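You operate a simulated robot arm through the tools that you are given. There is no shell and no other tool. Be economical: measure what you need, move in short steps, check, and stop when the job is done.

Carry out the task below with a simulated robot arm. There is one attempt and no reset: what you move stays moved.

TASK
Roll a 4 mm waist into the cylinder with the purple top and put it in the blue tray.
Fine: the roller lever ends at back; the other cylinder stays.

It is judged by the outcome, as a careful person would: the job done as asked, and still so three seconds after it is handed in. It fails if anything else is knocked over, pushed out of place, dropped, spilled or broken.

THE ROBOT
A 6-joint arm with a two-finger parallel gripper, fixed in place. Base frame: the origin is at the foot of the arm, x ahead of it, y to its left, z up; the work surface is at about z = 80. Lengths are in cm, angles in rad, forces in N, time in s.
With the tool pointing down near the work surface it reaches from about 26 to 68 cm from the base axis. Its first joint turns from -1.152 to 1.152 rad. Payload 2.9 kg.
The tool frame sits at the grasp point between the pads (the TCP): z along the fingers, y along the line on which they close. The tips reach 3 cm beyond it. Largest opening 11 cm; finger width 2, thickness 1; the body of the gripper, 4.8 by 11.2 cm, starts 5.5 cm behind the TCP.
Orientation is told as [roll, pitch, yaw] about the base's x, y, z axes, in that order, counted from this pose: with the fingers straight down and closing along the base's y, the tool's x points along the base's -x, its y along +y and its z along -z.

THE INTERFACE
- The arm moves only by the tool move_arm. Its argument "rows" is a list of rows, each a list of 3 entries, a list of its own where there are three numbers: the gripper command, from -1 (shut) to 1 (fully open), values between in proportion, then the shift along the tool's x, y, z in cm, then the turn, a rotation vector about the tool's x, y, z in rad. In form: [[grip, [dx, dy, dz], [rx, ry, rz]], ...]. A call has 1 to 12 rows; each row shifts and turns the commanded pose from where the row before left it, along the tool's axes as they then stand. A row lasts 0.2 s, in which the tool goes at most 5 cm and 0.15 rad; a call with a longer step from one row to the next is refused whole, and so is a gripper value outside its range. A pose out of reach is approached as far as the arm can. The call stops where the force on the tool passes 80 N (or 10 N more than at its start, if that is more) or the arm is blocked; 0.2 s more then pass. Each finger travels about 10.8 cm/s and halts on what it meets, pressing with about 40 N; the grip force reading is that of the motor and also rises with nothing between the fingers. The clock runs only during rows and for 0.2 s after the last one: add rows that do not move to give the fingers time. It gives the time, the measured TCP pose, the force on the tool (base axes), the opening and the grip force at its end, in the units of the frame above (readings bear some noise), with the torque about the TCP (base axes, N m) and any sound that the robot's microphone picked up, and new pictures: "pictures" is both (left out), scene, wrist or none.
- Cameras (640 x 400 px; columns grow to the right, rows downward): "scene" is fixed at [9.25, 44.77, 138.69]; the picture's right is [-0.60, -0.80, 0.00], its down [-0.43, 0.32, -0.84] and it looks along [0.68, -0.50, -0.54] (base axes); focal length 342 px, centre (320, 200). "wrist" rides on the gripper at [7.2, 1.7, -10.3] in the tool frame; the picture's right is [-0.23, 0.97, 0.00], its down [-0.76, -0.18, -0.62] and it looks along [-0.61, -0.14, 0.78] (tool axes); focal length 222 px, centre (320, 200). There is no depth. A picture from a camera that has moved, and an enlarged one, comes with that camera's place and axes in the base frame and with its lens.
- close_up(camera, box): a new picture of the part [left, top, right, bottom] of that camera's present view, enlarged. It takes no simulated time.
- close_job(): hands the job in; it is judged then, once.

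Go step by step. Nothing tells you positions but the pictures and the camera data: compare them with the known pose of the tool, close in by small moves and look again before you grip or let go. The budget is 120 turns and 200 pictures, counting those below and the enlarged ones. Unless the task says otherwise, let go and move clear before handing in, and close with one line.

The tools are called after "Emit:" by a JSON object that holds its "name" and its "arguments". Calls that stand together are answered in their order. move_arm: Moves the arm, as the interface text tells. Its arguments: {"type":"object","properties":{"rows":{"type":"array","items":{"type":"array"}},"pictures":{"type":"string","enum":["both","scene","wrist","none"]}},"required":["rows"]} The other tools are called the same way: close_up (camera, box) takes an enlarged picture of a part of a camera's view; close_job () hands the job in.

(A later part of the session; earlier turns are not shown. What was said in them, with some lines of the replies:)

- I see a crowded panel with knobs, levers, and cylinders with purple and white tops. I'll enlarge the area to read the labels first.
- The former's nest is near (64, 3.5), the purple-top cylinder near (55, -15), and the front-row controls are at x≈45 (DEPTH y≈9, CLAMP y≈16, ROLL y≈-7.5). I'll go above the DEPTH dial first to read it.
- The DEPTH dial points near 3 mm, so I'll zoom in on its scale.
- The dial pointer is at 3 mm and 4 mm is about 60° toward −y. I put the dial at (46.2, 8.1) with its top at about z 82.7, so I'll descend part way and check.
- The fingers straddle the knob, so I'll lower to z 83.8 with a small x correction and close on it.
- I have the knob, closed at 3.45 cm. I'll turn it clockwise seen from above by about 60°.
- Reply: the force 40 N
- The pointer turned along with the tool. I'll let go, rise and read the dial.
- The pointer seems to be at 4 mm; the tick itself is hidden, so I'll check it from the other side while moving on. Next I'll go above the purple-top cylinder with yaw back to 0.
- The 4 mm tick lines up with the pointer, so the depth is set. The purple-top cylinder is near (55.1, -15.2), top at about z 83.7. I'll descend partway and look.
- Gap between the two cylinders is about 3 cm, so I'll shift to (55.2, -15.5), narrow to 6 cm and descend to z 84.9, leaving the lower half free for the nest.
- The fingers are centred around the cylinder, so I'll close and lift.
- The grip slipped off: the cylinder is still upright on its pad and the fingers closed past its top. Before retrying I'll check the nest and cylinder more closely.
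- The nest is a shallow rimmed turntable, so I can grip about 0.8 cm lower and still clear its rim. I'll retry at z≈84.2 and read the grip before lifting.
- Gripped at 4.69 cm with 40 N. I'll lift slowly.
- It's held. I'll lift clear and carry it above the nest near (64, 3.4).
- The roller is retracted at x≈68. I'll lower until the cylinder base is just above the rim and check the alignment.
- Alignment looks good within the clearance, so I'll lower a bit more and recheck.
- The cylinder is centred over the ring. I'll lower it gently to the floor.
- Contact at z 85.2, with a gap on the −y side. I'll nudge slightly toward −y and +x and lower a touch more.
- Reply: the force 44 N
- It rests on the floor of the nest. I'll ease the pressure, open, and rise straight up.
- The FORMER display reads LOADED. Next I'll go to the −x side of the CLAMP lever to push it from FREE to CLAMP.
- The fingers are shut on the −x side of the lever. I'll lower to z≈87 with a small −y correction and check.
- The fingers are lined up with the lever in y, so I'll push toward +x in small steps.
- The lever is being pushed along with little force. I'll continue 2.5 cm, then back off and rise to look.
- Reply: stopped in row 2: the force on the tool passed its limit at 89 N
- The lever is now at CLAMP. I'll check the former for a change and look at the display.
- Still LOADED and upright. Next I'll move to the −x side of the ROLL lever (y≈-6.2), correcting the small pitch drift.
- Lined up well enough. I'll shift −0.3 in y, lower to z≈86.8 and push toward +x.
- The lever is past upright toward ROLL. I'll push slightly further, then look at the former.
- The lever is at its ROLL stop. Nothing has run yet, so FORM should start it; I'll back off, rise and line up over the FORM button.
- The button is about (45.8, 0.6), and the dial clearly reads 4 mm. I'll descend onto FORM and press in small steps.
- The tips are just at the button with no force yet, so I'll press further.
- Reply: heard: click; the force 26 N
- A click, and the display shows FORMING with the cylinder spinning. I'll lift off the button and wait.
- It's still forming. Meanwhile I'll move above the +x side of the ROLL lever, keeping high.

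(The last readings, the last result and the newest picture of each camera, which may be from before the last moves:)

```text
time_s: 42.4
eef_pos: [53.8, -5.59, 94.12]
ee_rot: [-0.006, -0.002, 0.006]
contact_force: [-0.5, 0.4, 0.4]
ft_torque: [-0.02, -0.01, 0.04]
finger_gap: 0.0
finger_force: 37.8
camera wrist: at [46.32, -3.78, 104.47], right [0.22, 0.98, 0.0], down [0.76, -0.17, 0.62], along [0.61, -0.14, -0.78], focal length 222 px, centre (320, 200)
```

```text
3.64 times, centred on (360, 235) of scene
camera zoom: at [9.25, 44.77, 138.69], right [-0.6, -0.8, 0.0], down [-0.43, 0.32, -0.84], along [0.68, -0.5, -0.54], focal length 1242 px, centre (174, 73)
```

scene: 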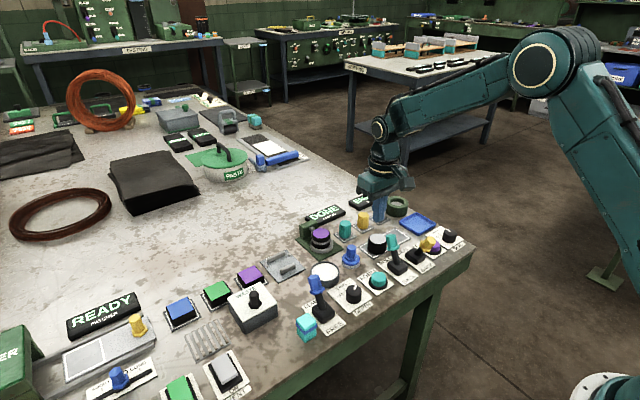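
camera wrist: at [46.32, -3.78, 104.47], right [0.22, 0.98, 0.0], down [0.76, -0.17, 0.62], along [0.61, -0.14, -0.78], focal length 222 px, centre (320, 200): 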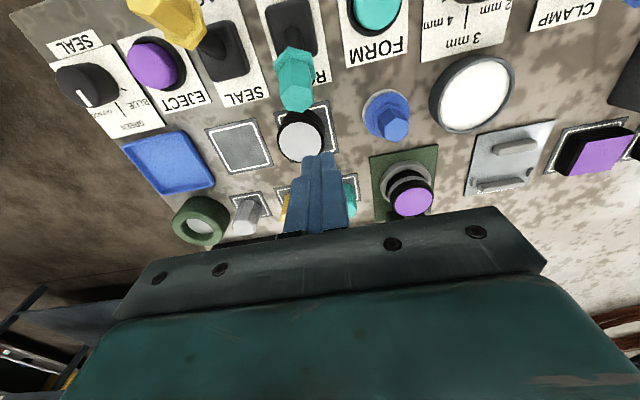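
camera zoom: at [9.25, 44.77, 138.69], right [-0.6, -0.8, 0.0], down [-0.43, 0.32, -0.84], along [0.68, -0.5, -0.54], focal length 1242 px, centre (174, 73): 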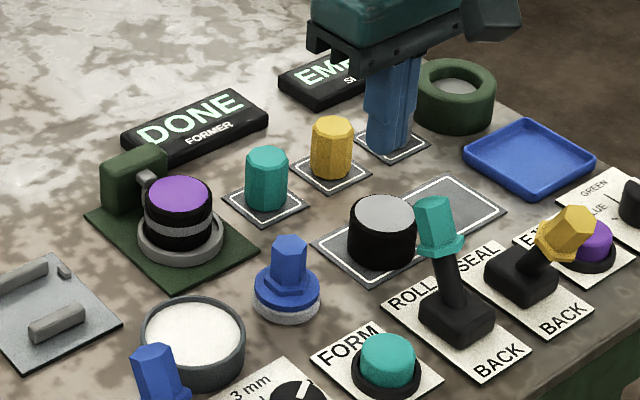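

The display reads DONE and the waist is visible. I'll lower on the +x side of the ROLL lever and push it back toward −x.

Emit:
{"name": "move_arm", "arguments": {"rows": [[-1, [0.2, -0.4, 2.5], [0, 0, 0]], [-1, [0, 0, 3.4], [0, 0, 0]], [-1, [0.8, 0, 0], [0, 0, 0]], [-1, [0.8, 0, 0], [0, 0, 0]], [-1, [0.8, 0, 0], [0, 0, 0]], [-1, [0.8, 0, 0], [0, 0, 0]], [-1, [0.8, 0, 0], [0, 0, 0]], [-1, [0.8, 0, 0], [0, 0, 0]], [-1, [0, 0, 0], [0, 0, 0]]]}}

Emit:
{"name": "close_up", "arguments": {"camera": "scene", "box": [330, 190, 470, 300]}}

```text
time_s: 44.4
eef_pos: [49.58, -6.0, 89.47]
ee_rot: [-0.005, -0.031, 0.012]
contact_force: [18.1, 22.5, 72.3]
ft_torque: [-0.34, 0.78, -0.17]
finger_gap: 0.0
finger_force: 37.6
camera wrist: at [41.88, -4.2, 99.61], right [0.22, 0.98, 0.0], down [0.74, -0.17, 0.65], along [0.63, -0.14, -0.76], focal length 222 px, centre (320, 200)
```

scene: 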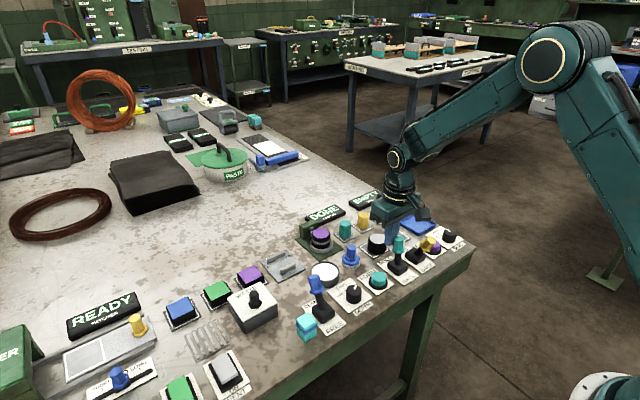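
wrist: 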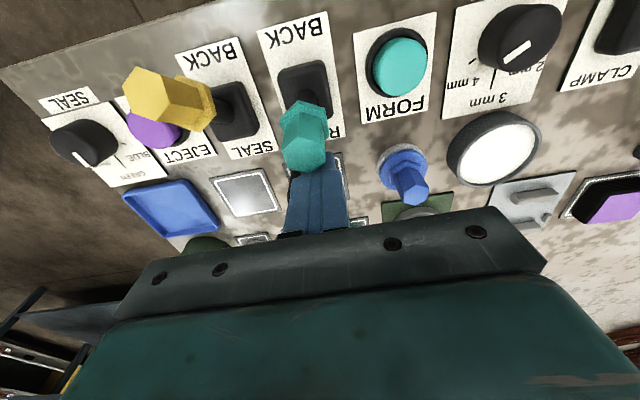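

```text
3.64 times, centred on (400, 245) of scene
camera zoom: at [9.18, 44.84, 138.67], right [-0.6, -0.8, 0.0], down [-0.43, 0.32, -0.84], along [0.68, -0.5, -0.54], focal length 1242 px, centre (29, 36)
```

zoom: 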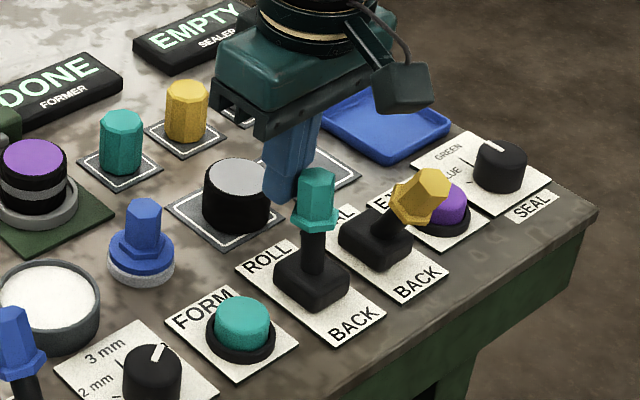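

The tip is riding on the knob's flange as the lever comes upright (72 N up). I'll raise to relieve that, then keep pushing.

Emit:
{"name": "move_arm", "arguments": {"rows": [[-1, [0.3, 0, -1.5], [0, 0, 0]], [-1, [0.6, 0, 0], [0, 0, 0]], [-1, [0.6, 0, 0], [0, 0, 0]], [-1, [0, 0, 0], [0, 0, 0]]], "pictures": "none"}}

Emit:
{"name": "close_up", "arguments": {"camera": "scene", "box": [330, 190, 470, 300]}}

```text
time_s: 45.4
eef_pos: [47.26, -6.14, 89.76]
ee_rot: [-0.006, 0.001, 0.007]
contact_force: [0.1, -0.2, 1.2]
ft_torque: [0.01, 0.0, 0.01]
finger_gap: 0.0
finger_force: 37.9
```

```text
3.64 times, centred on (400, 245) of scene
camera zoom: at [9.25, 44.77, 138.69], right [-0.6, -0.8, 0.0], down [-0.43, 0.32, -0.84], along [0.68, -0.5, -0.54], focal length 1242 px, centre (29, 36)
```

zoom: 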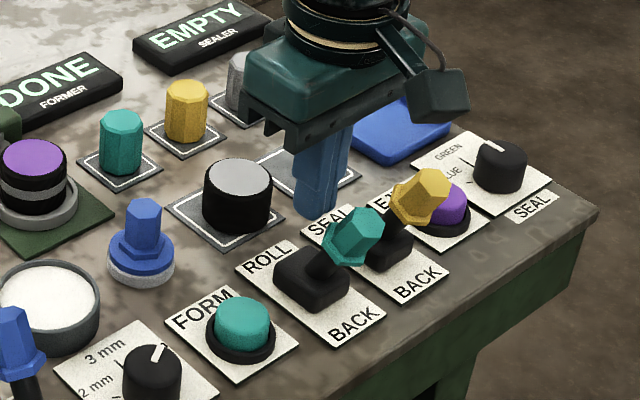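

The ROLL lever is back at BACK. Next I'll do the same for the CLAMP lever, returning it to FREE from its +x side.

Emit:
{"name": "move_arm", "arguments": {"rows": [[-1, [0, 0, -4.5], [0, 0, 0]], [-1, [-1.4, 4.5, 0], [0, 0, 0]], [-1, [-1.4, 4.5, 0], [0, 0, 0]], [-1, [-1.4, 4.5, 0], [0, 0, 0]], [-1, [-1.4, 4.5, 0], [0, 0, 0]], [-1, [-1.4, 4.2, 0], [0, 0, 0]], [-1, [0, 0, 0], [0, 0, 0]]]}}

Emit:
{"name": "close_up", "arguments": {"camera": "scene", "box": [260, 190, 400, 320]}}

```text
time_s: 47.0
eef_pos: [53.96, 16.3, 94.18]
ee_rot: [-0.007, -0.001, 0.007]
contact_force: [0.6, -0.1, -0.4]
ft_torque: [0.01, 0.0, 0.02]
finger_gap: 0.01
finger_force: 37.8
camera wrist: at [46.57, 18.07, 104.51], right [0.22, 0.98, -0.01], down [0.76, -0.17, 0.62], along [0.61, -0.14, -0.78], focal length 222 px, centre (320, 200)
```

scene: 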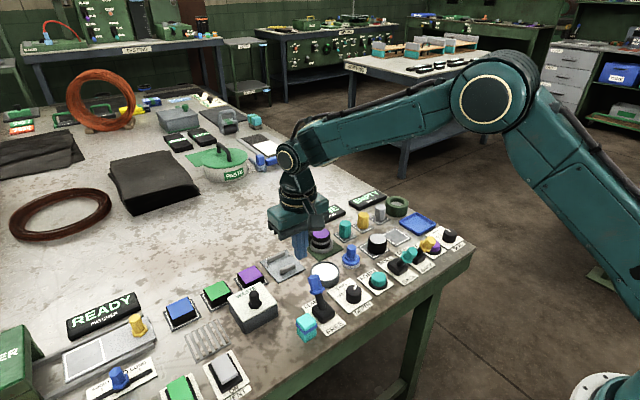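
wrist: 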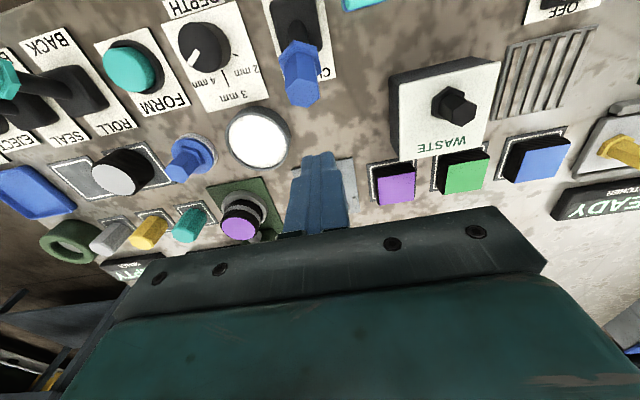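

```text
3.08 times, centred on (330, 255) of scene
camera zoom: at [9.25, 44.77, 138.69], right [-0.6, -0.8, 0.0], down [-0.43, 0.32, -0.84], along [0.68, -0.5, -0.54], focal length 1051 px, centre (289, 31)
```

zoom: 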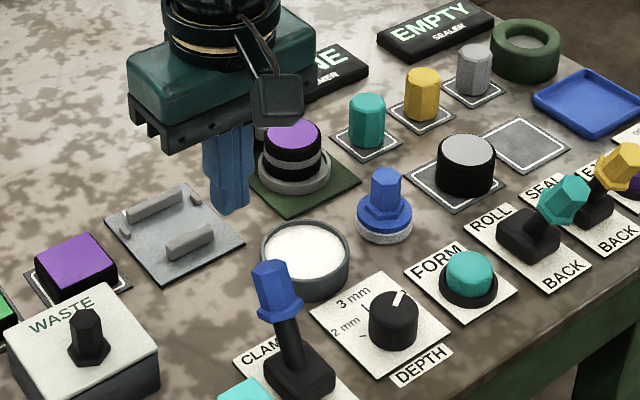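

Aligned with the CLAMP knob. I'll lower to z≈89.2 and push toward −x, rising slightly on the way.

Emit:
{"name": "move_arm", "arguments": {"rows": [[-1, [0, -0.4, 2.5], [0, 0, 0]], [-1, [0, 0, 2.5], [0, 0, 0]], [-1, [0.8, 0, 0], [0, 0, 0]], [-1, [0.8, 0, -0.2], [0, 0, 0]], [-1, [0.8, 0, -0.3], [0, 0, 0]], [-1, [0.8, 0, -0.2], [0, 0, 0]], [-1, [0.8, 0, 0], [0, 0, 0]], [-1, [0.8, 0, 0], [0, 0, 0]], [-1, [0.8, 0, 0], [0, 0, 0]], [-1, [0.8, 0, 0], [0, 0, 0]], [-1, [0, 0, 0], [0, 0, 0]]], "pictures": "wrist"}}

Emit:
{"name": "close_up", "arguments": {"camera": "scene", "box": [260, 190, 400, 320]}}

```text
time_s: 49.4
eef_pos: [47.72, 15.62, 89.95]
ee_rot: [-0.006, -0.003, 0.008]
contact_force: [1.0, 0.5, -0.2]
ft_torque: [-0.02, 0.0, -0.01]
finger_gap: 0.01
finger_force: 37.4
camera wrist: at [40.28, 17.48, 100.28], right [0.22, 0.98, 0.0], down [0.76, -0.17, 0.62], along [0.61, -0.14, -0.78], focal length 222 px, centre (320, 200)
```

wrist: 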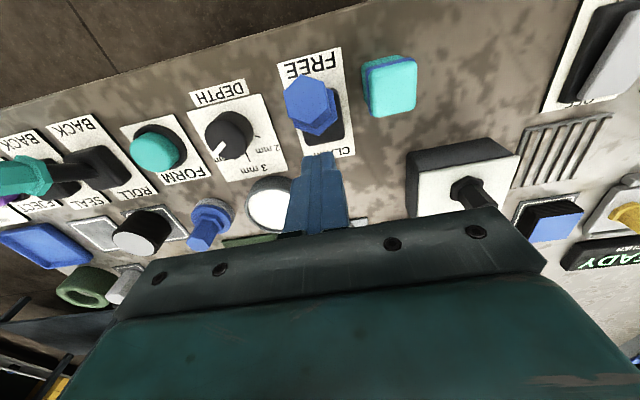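

```text
3.08 times, centred on (330, 255) of scene
camera zoom: at [9.25, 44.77, 138.69], right [-0.6, -0.8, 0.0], down [-0.43, 0.32, -0.84], along [0.68, -0.5, -0.54], focal length 1051 px, centre (289, 31)
```

zoom: 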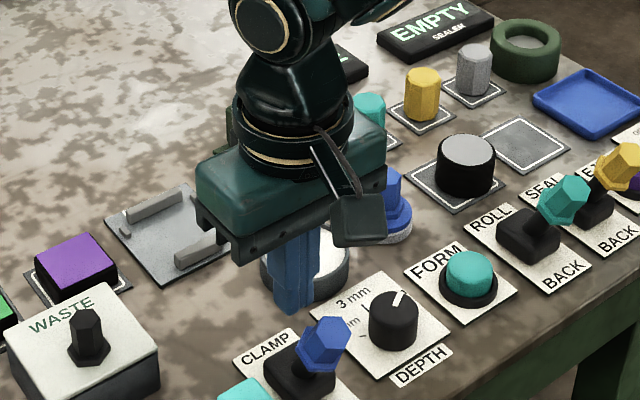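

The CLAMP lever is at FREE. I'll return above the nest with the gripper opened to 6 cm.

Emit:
{"name": "move_arm", "arguments": {"rows": [[-1, [0, 0, -4.5], [0, 0, 0]], [-0.5, [-3.3, -2.5, 0], [0, 0, 0]], [0.1, [-3.3, -2.5, 0], [0, 0, 0]], [0.1, [-3.3, -2.5, 0], [0, 0, 0]], [0.1, [-3.3, -2.5, 0], [0, 0, 0]], [0.1, [-3.3, -2.5, 0], [0, 0, 0]], [0.1, [0, 0, 0], [0, 0, 0]]], "pictures": "wrist"}}

Emit:
{"name": "close_up", "arguments": {"camera": "scene", "box": [280, 190, 360, 255]}}

Emit:
{"name": "close_up", "arguments": {"camera": "wrist", "box": [240, 60, 400, 220]}}

Emit:
{"name": "close_up", "arguments": {"camera": "scene", "box": [280, 220, 480, 340]}}

```text
time_s: 51.0
eef_pos: [64.21, 3.31, 94.72]
ee_rot: [-0.005, 0.0, 0.008]
contact_force: [-0.1, -0.2, -0.3]
ft_torque: [-0.02, 0.02, 0.02]
finger_gap: 6.06
finger_force: 0.1
camera wrist: at [56.8, 5.07, 104.96], right [0.22, 0.98, -0.01], down [0.76, -0.17, 0.62], along [0.61, -0.14, -0.78], focal length 222 px, centre (320, 200)
```

wrist: 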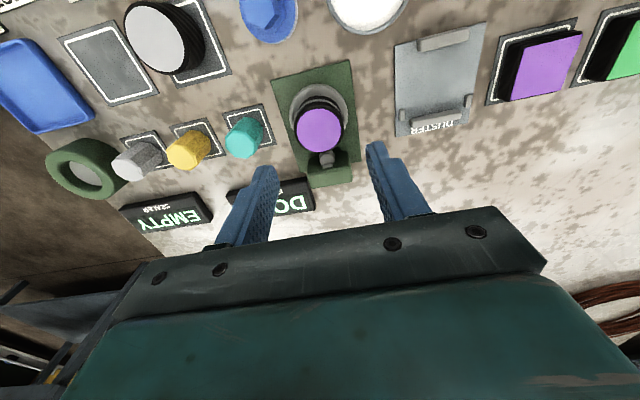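

```text
6.15 times, centred on (320, 222) of scene
camera zoom: at [9.25, 44.77, 138.69], right [-0.6, -0.8, 0.0], down [-0.43, 0.32, -0.84], along [0.68, -0.5, -0.54], focal length 2103 px, centre (320, 62)
```

zoom: 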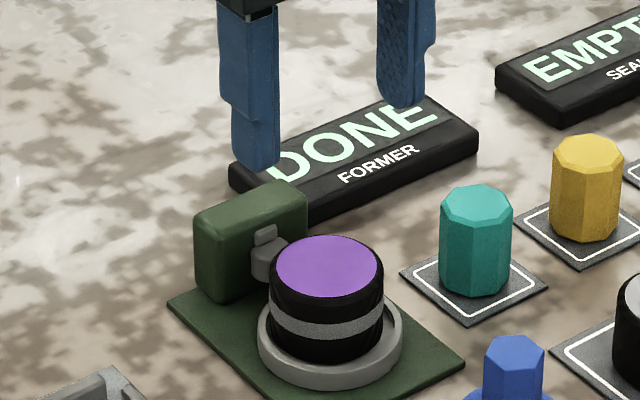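

```text
2.50 times, centred on (320, 140) of wrist
camera zoom: at [56.8, 5.07, 104.96], right [0.22, 0.98, -0.01], down [0.76, -0.17, 0.62], along [0.61, -0.14, -0.78], focal length 555 px, centre (320, 350)
```

zoom: 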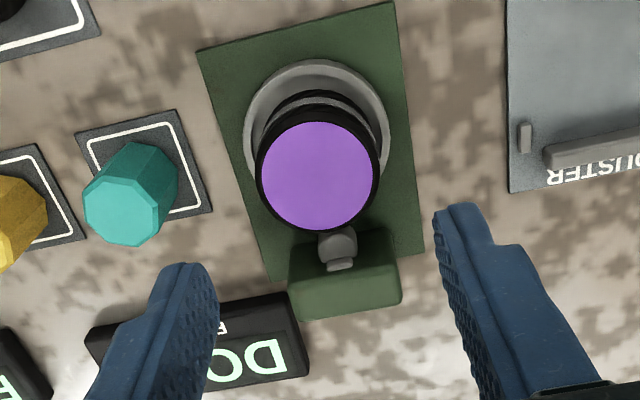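

```text
3.20 times, centred on (380, 280) of scene
camera zoom: at [9.25, 44.77, 138.69], right [-0.6, -0.8, 0.0], down [-0.43, 0.32, -0.84], along [0.68, -0.5, -0.54], focal length 1093 px, centre (128, -56)
```

zoom: 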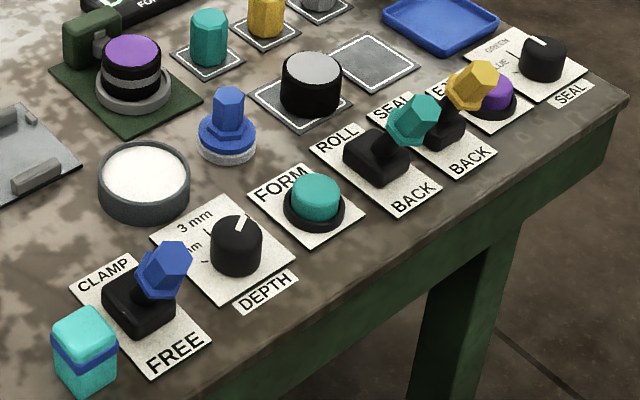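

The waist is in, the roller is retracted, and the levers are at BACK and FREE. The cylinder is now about (64.5, 3.1); I'll descend, grip and check.

Emit:
{"name": "move_arm", "arguments": {"rows": [[0.1, [-0.3, -0.2, 3], [0, 0, 0]], [0.1, [0, 0, 3], [0, 0, 0]], [0.1, [0, 0, 2], [0, 0, 0]], [0.1, [0, 0, 1.3], [0, 0, 0]], [0.1, [0, 0, 0], [0, 0, 0]]], "pictures": "none"}}

Emit:
{"name": "close_up", "arguments": {"camera": "wrist", "box": [240, 100, 400, 220]}}

Emit:
{"name": "close_up", "arguments": {"camera": "scene", "box": [290, 205, 350, 255]}}

```text
time_s: 52.2
eef_pos: [64.53, 3.24, 85.26]
ee_rot: [-0.007, -0.003, 0.006]
contact_force: [0.4, -1.0, 0.6]
ft_torque: [0.01, 0.03, -0.01]
finger_gap: 6.04
finger_force: 0.0
```

```text
3.33 times, centred on (320, 160) of wrist
camera zoom: at [57.12, 4.96, 95.57], right [0.22, 0.98, 0.0], down [0.76, -0.17, 0.62], along [0.61, -0.14, -0.78], focal length 740 px, centre (320, 333)
```

zoom: 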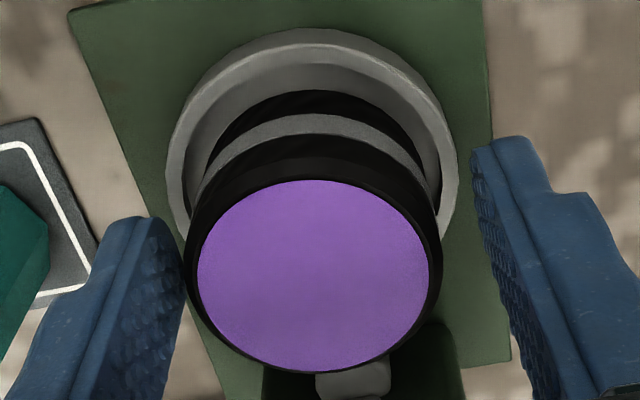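

```text
8.00 times, centred on (320, 230) of scene
camera zoom: at [9.25, 44.77, 138.69], right [-0.6, -0.8, 0.0], down [-0.43, 0.32, -0.84], along [0.68, -0.5, -0.54], focal length 2733 px, centre (320, -40)
```

zoom: 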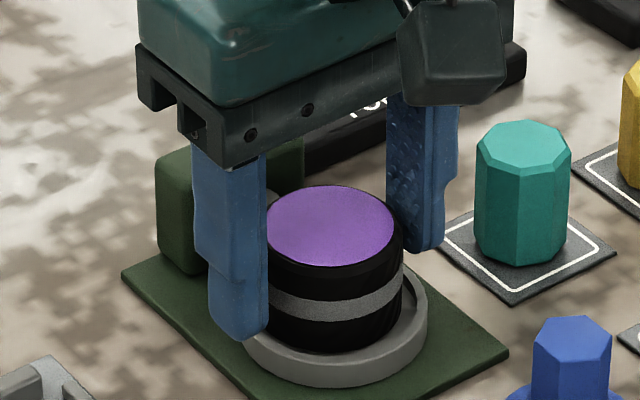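

The cylinder sits slightly toward −y of the fingers. I'll shift 0.2, close, and lift slowly.

Emit:
{"name": "move_arm", "arguments": {"rows": [[0.1, [0, -0.2, 0], [0, 0, 0]], [-0.2, [0, 0, 0], [0, 0, 0]], [-0.6, [0, 0, 0], [0, 0, 0]], [-0.6, [0, 0, 0], [0, 0, 0]], [-0.6, [0, 0, -0.3], [0, 0, 0]], [-0.6, [0, 0, -0.5], [0, 0, 0]], [-0.6, [0, 0, -0.7], [0, 0, 0]], [-0.6, [0, 0, -0.7], [0, 0, 0]], [-0.6, [0, 0, -0.7], [0, 0, 0]], [-0.6, [0, 0, 0], [0, 0, 0]]], "pictures": "none"}}

Emit:
{"name": "close_up", "arguments": {"camera": "scene", "box": [280, 190, 360, 255]}}

```text
time_s: 54.4
eef_pos: [64.75, 3.0, 88.28]
ee_rot: [-0.006, 0.0, 0.008]
contact_force: [-0.3, 0.1, -0.8]
ft_torque: [0.0, 0.02, 0.0]
finger_gap: 4.67
finger_force: 40.3
```

```text
6.15 times, centred on (320, 222) of scene
camera zoom: at [9.25, 44.77, 138.69], right [-0.6, -0.8, 0.0], down [-0.43, 0.32, -0.84], along [0.68, -0.5, -0.54], focal length 2103 px, centre (320, 62)
```

zoom: 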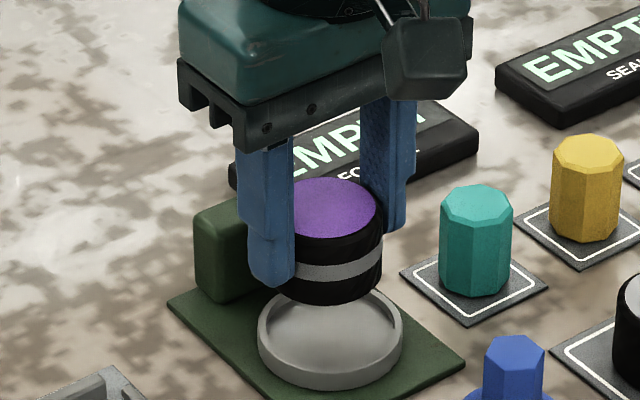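

The cylinder is held with its waist visible. I'll lift and carry it above the blue tray near (55.2, -24).

Emit:
{"name": "move_arm", "arguments": {"rows": [[-0.6, [0, 0, -2], [0, 0, 0]], [-0.6, [0, 0, -3], [0, 0, 0]], [-0.6, [0.6, -2, 0], [0, 0, 0]], [-0.6, [1.3, -3.6, 0], [0, 0, 0]], [-0.6, [1.3, -3.6, 0], [0, 0, 0]], [-0.6, [1.3, -3.6, 0], [0, 0, 0]], [-0.6, [1.3, -3.6, 0], [0, 0, 0]], [-0.6, [1.3, -3.6, 0], [0, 0, 0]], [-0.6, [1.3, -3.6, 0], [0, 0, 0]], [-0.6, [1.1, -3.4, 0], [0, 0, 0]], [-0.6, [0, 0, 0], [0, 0, 0]]]}}

Emit:
{"name": "close_up", "arguments": {"camera": "wrist", "box": [220, 60, 420, 220]}}

Emit:
{"name": "close_up", "arguments": {"camera": "scene", "box": [370, 170, 470, 260]}}

```text
time_s: 56.8
eef_pos: [55.33, -24.09, 93.03]
ee_rot: [-0.006, 0.001, 0.005]
contact_force: [0.3, -0.6, -0.2]
ft_torque: [-0.02, 0.03, -0.03]
finger_gap: 4.65
finger_force: 40.1
camera wrist: at [47.88, -22.29, 103.46], right [0.22, 0.98, 0.0], down [0.76, -0.17, 0.62], along [0.61, -0.14, -0.78], focal length 222 px, centre (320, 200)
```

scene: 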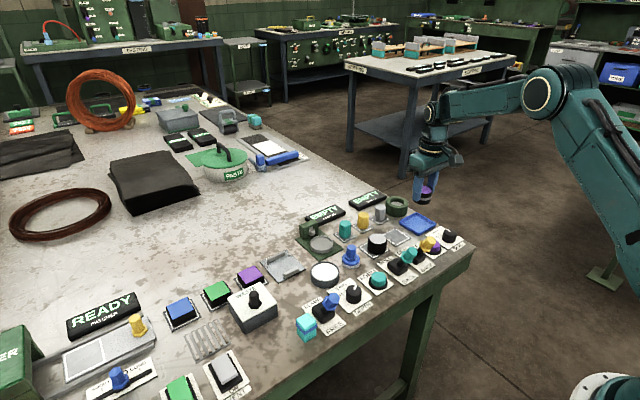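
wrist: 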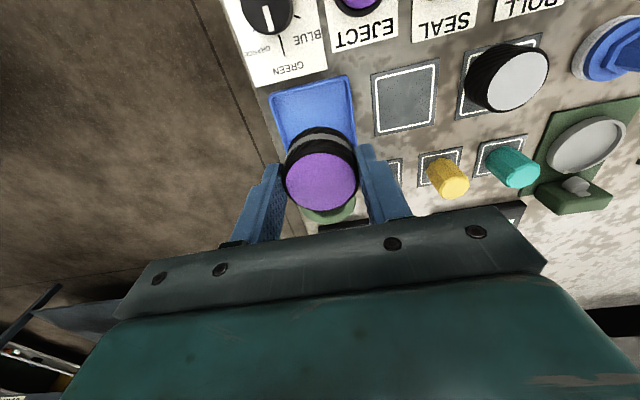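

```text
2.50 times, centred on (320, 140) of wrist
camera zoom: at [47.88, -22.29, 103.46], right [0.22, 0.98, 0.0], down [0.76, -0.17, 0.62], along [0.61, -0.14, -0.78], focal length 555 px, centre (320, 350)
```

zoom: 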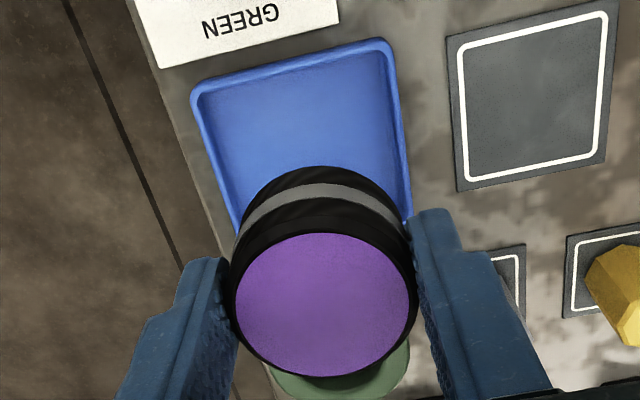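

```text
4.44 times, centred on (420, 215) of scene
camera zoom: at [9.25, 44.77, 138.69], right [-0.6, -0.8, 0.0], down [-0.43, 0.32, -0.84], along [0.68, -0.5, -0.54], focal length 1519 px, centre (-124, 133)
```

zoom: 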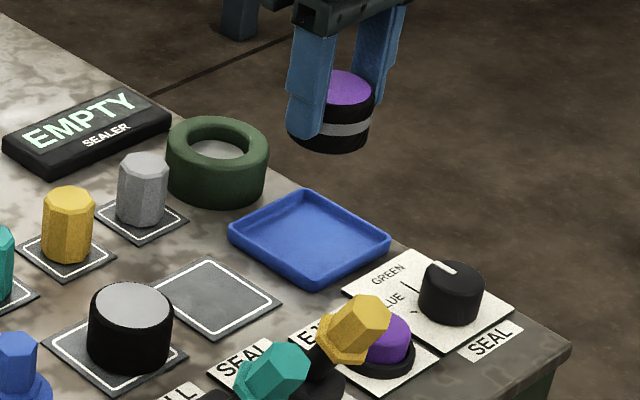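

The tray is centred near (55.6, -24.4) and about 8 cm wide. I'll lower partway and check.

Emit:
{"name": "move_arm", "arguments": {"rows": [[-0.6, [-0.3, -0.3, 2], [0, 0, 0]], [-0.6, [0, 0, 2], [0, 0, 0]], [-0.6, [0, 0, 2], [0, 0, 0]], [-0.6, [0, 0, 0], [0, 0, 0]]], "pictures": "none"}}

Emit:
{"name": "close_up", "arguments": {"camera": "wrist", "box": [220, 80, 420, 220]}}

Emit:
{"name": "close_up", "arguments": {"camera": "scene", "box": [370, 180, 470, 260]}}

```text
time_s: 57.8
eef_pos: [55.66, -24.46, 87.3]
ee_rot: [-0.005, 0.0, 0.007]
contact_force: [0.2, -0.4, -0.7]
ft_torque: [0.02, 0.02, 0.0]
finger_gap: 4.66
finger_force: 40.0
```

```text
2.86 times, centred on (320, 150) of wrist
camera zoom: at [48.22, -22.61, 97.58], right [0.22, 0.98, 0.0], down [0.76, -0.17, 0.62], along [0.61, -0.14, -0.78], focal length 635 px, centre (320, 343)
```

zoom: 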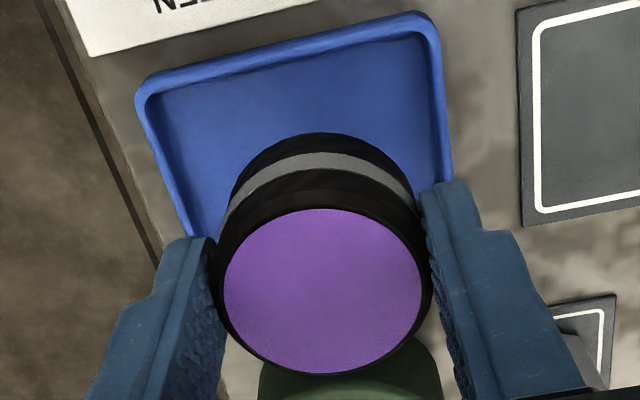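

```text
5.00 times, centred on (420, 220) of scene
camera zoom: at [9.25, 44.77, 138.69], right [-0.6, -0.8, 0.0], down [-0.43, 0.32, -0.84], along [0.68, -0.5, -0.54], focal length 1708 px, centre (-180, 100)
```

zoom: 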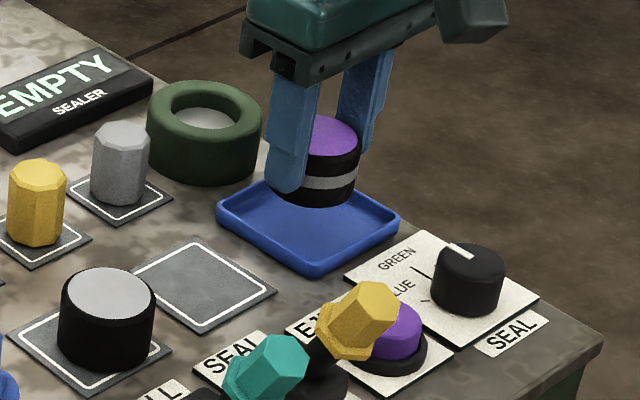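

The cylinder is over the tray; I'll nudge slightly toward the centre and lower it onto the floor.

Emit:
{"name": "move_arm", "arguments": {"rows": [[-0.6, [0.3, 0.2, 1.0], [0, 0, 0]], [-0.6, [0, 0, 0.7], [0, 0, 0]], [-0.6, [0, 0, 0.4], [0, 0, 0]], [-0.6, [0, 0, 0.3], [0, 0, 0]], [-0.6, [0, 0, 0], [0, 0, 0]]], "pictures": "none"}}

Emit:
{"name": "close_up", "arguments": {"camera": "scene", "box": [370, 190, 450, 255]}}

```text
time_s: 59.0
eef_pos: [55.35, -24.21, 84.79]
ee_rot: [-0.006, 0.0, 0.008]
contact_force: [0.3, 0.2, -0.8]
ft_torque: [0.0, -0.02, 0.01]
finger_gap: 4.67
finger_force: 39.9
```

```text
6.15 times, centred on (410, 222) of scene
camera zoom: at [9.25, 44.77, 138.69], right [-0.6, -0.8, 0.0], down [-0.43, 0.32, -0.84], along [0.68, -0.5, -0.54], focal length 2103 px, centre (-234, 62)
```

zoom: 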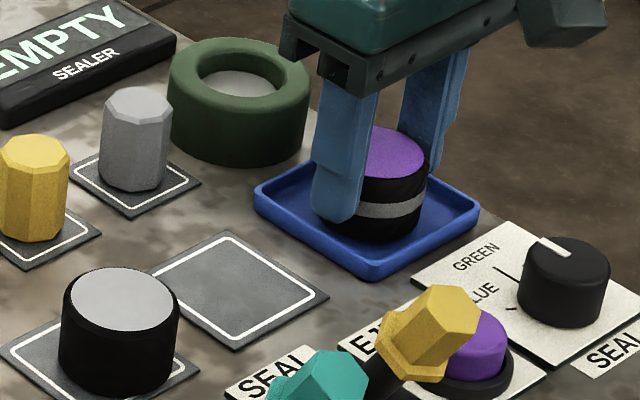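

Nearly down and well inside the tray. I'll lower in tiny steps until contact.

Emit:
{"name": "move_arm", "arguments": {"rows": [[-0.6, [0, 0, 0.15], [0, 0, 0]], [-0.6, [0, 0, 0.15], [0, 0, 0]], [-0.6, [0, 0, 0], [0, 0, 0]]], "pictures": "none"}}

```text
time_s: 59.8
eef_pos: [55.37, -24.28, 84.62]
ee_rot: [-0.007, -0.002, 0.008]
contact_force: [-1.6, -0.4, 3.2]
ft_torque: [0.0, 0.04, 0.01]
finger_gap: 4.67
finger_force: 40.0
```

Contact is felt (3 N). I'll open gently and rise straight up.

Emit:
{"name": "move_arm", "arguments": {"rows": [[-0.05, [0, 0, 0], [0, 0, 0]], [0.05, [0, 0, 0], [0, 0, 0]], [0.05, [0, 0, -2], [0, 0, 0]], [0.05, [0, 0, -4], [0, 0, 0]], [0.05, [0, 0, -5], [0, 0, 0]], [0.05, [4.5, 0, 0], [0, 0, 0]], [0.05, [4.5, 0, 0], [0, 0, 0]], [0.05, [0, 0, 0], [0, 0, 0]]]}}

Emit:
{"name": "close_up", "arguments": {"camera": "scene", "box": [280, 180, 480, 320]}}

```text
time_s: 61.6
eef_pos: [46.21, -24.21, 95.47]
ee_rot: [-0.005, 0.0, 0.008]
contact_force: [-0.6, -0.1, -0.6]
ft_torque: [0.0, -0.03, 0.03]
finger_gap: 5.77
finger_force: 0.1
camera wrist: at [38.85, -22.46, 105.79], right [0.22, 0.98, 0.0], down [0.76, -0.17, 0.63], along [0.61, -0.14, -0.78], focal length 222 px, centre (320, 200)
```

scene: 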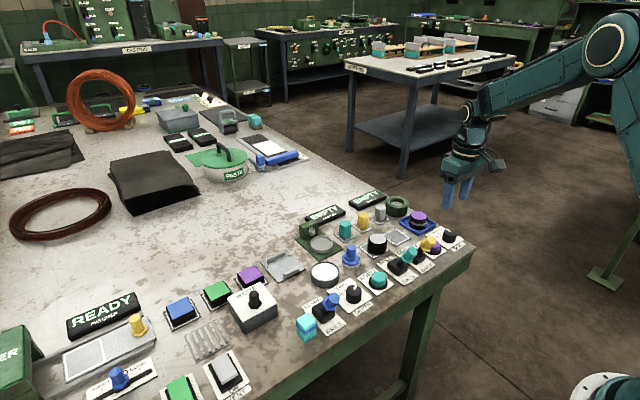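
wrist: 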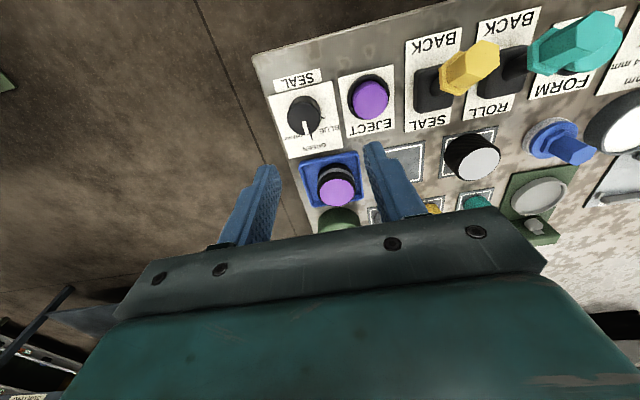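

```text
2.86 times, centred on (380, 250) of scene
camera zoom: at [9.25, 44.77, 138.69], right [-0.6, -0.8, 0.0], down [-0.43, 0.32, -0.84], along [0.68, -0.5, -0.54], focal length 976 px, centre (149, 57)
```

zoom: 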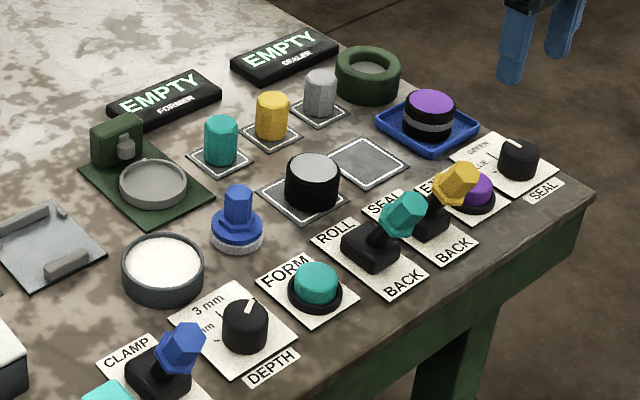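

The waisted purple-top cylinder stands in the blue tray. The ROLL lever is at BACK, the other cylinder hasn't moved, and the gripper is clear, so I'm handing in.

Emit:
{"name": "close_job", "arguments": {}}

```text
The job is handed in.
```

The purple-top cylinder now has a waist rolled at the 4 mm setting and stands in the blue tray. The roller lever is at BACK, and the other cylinder stayed where it was.
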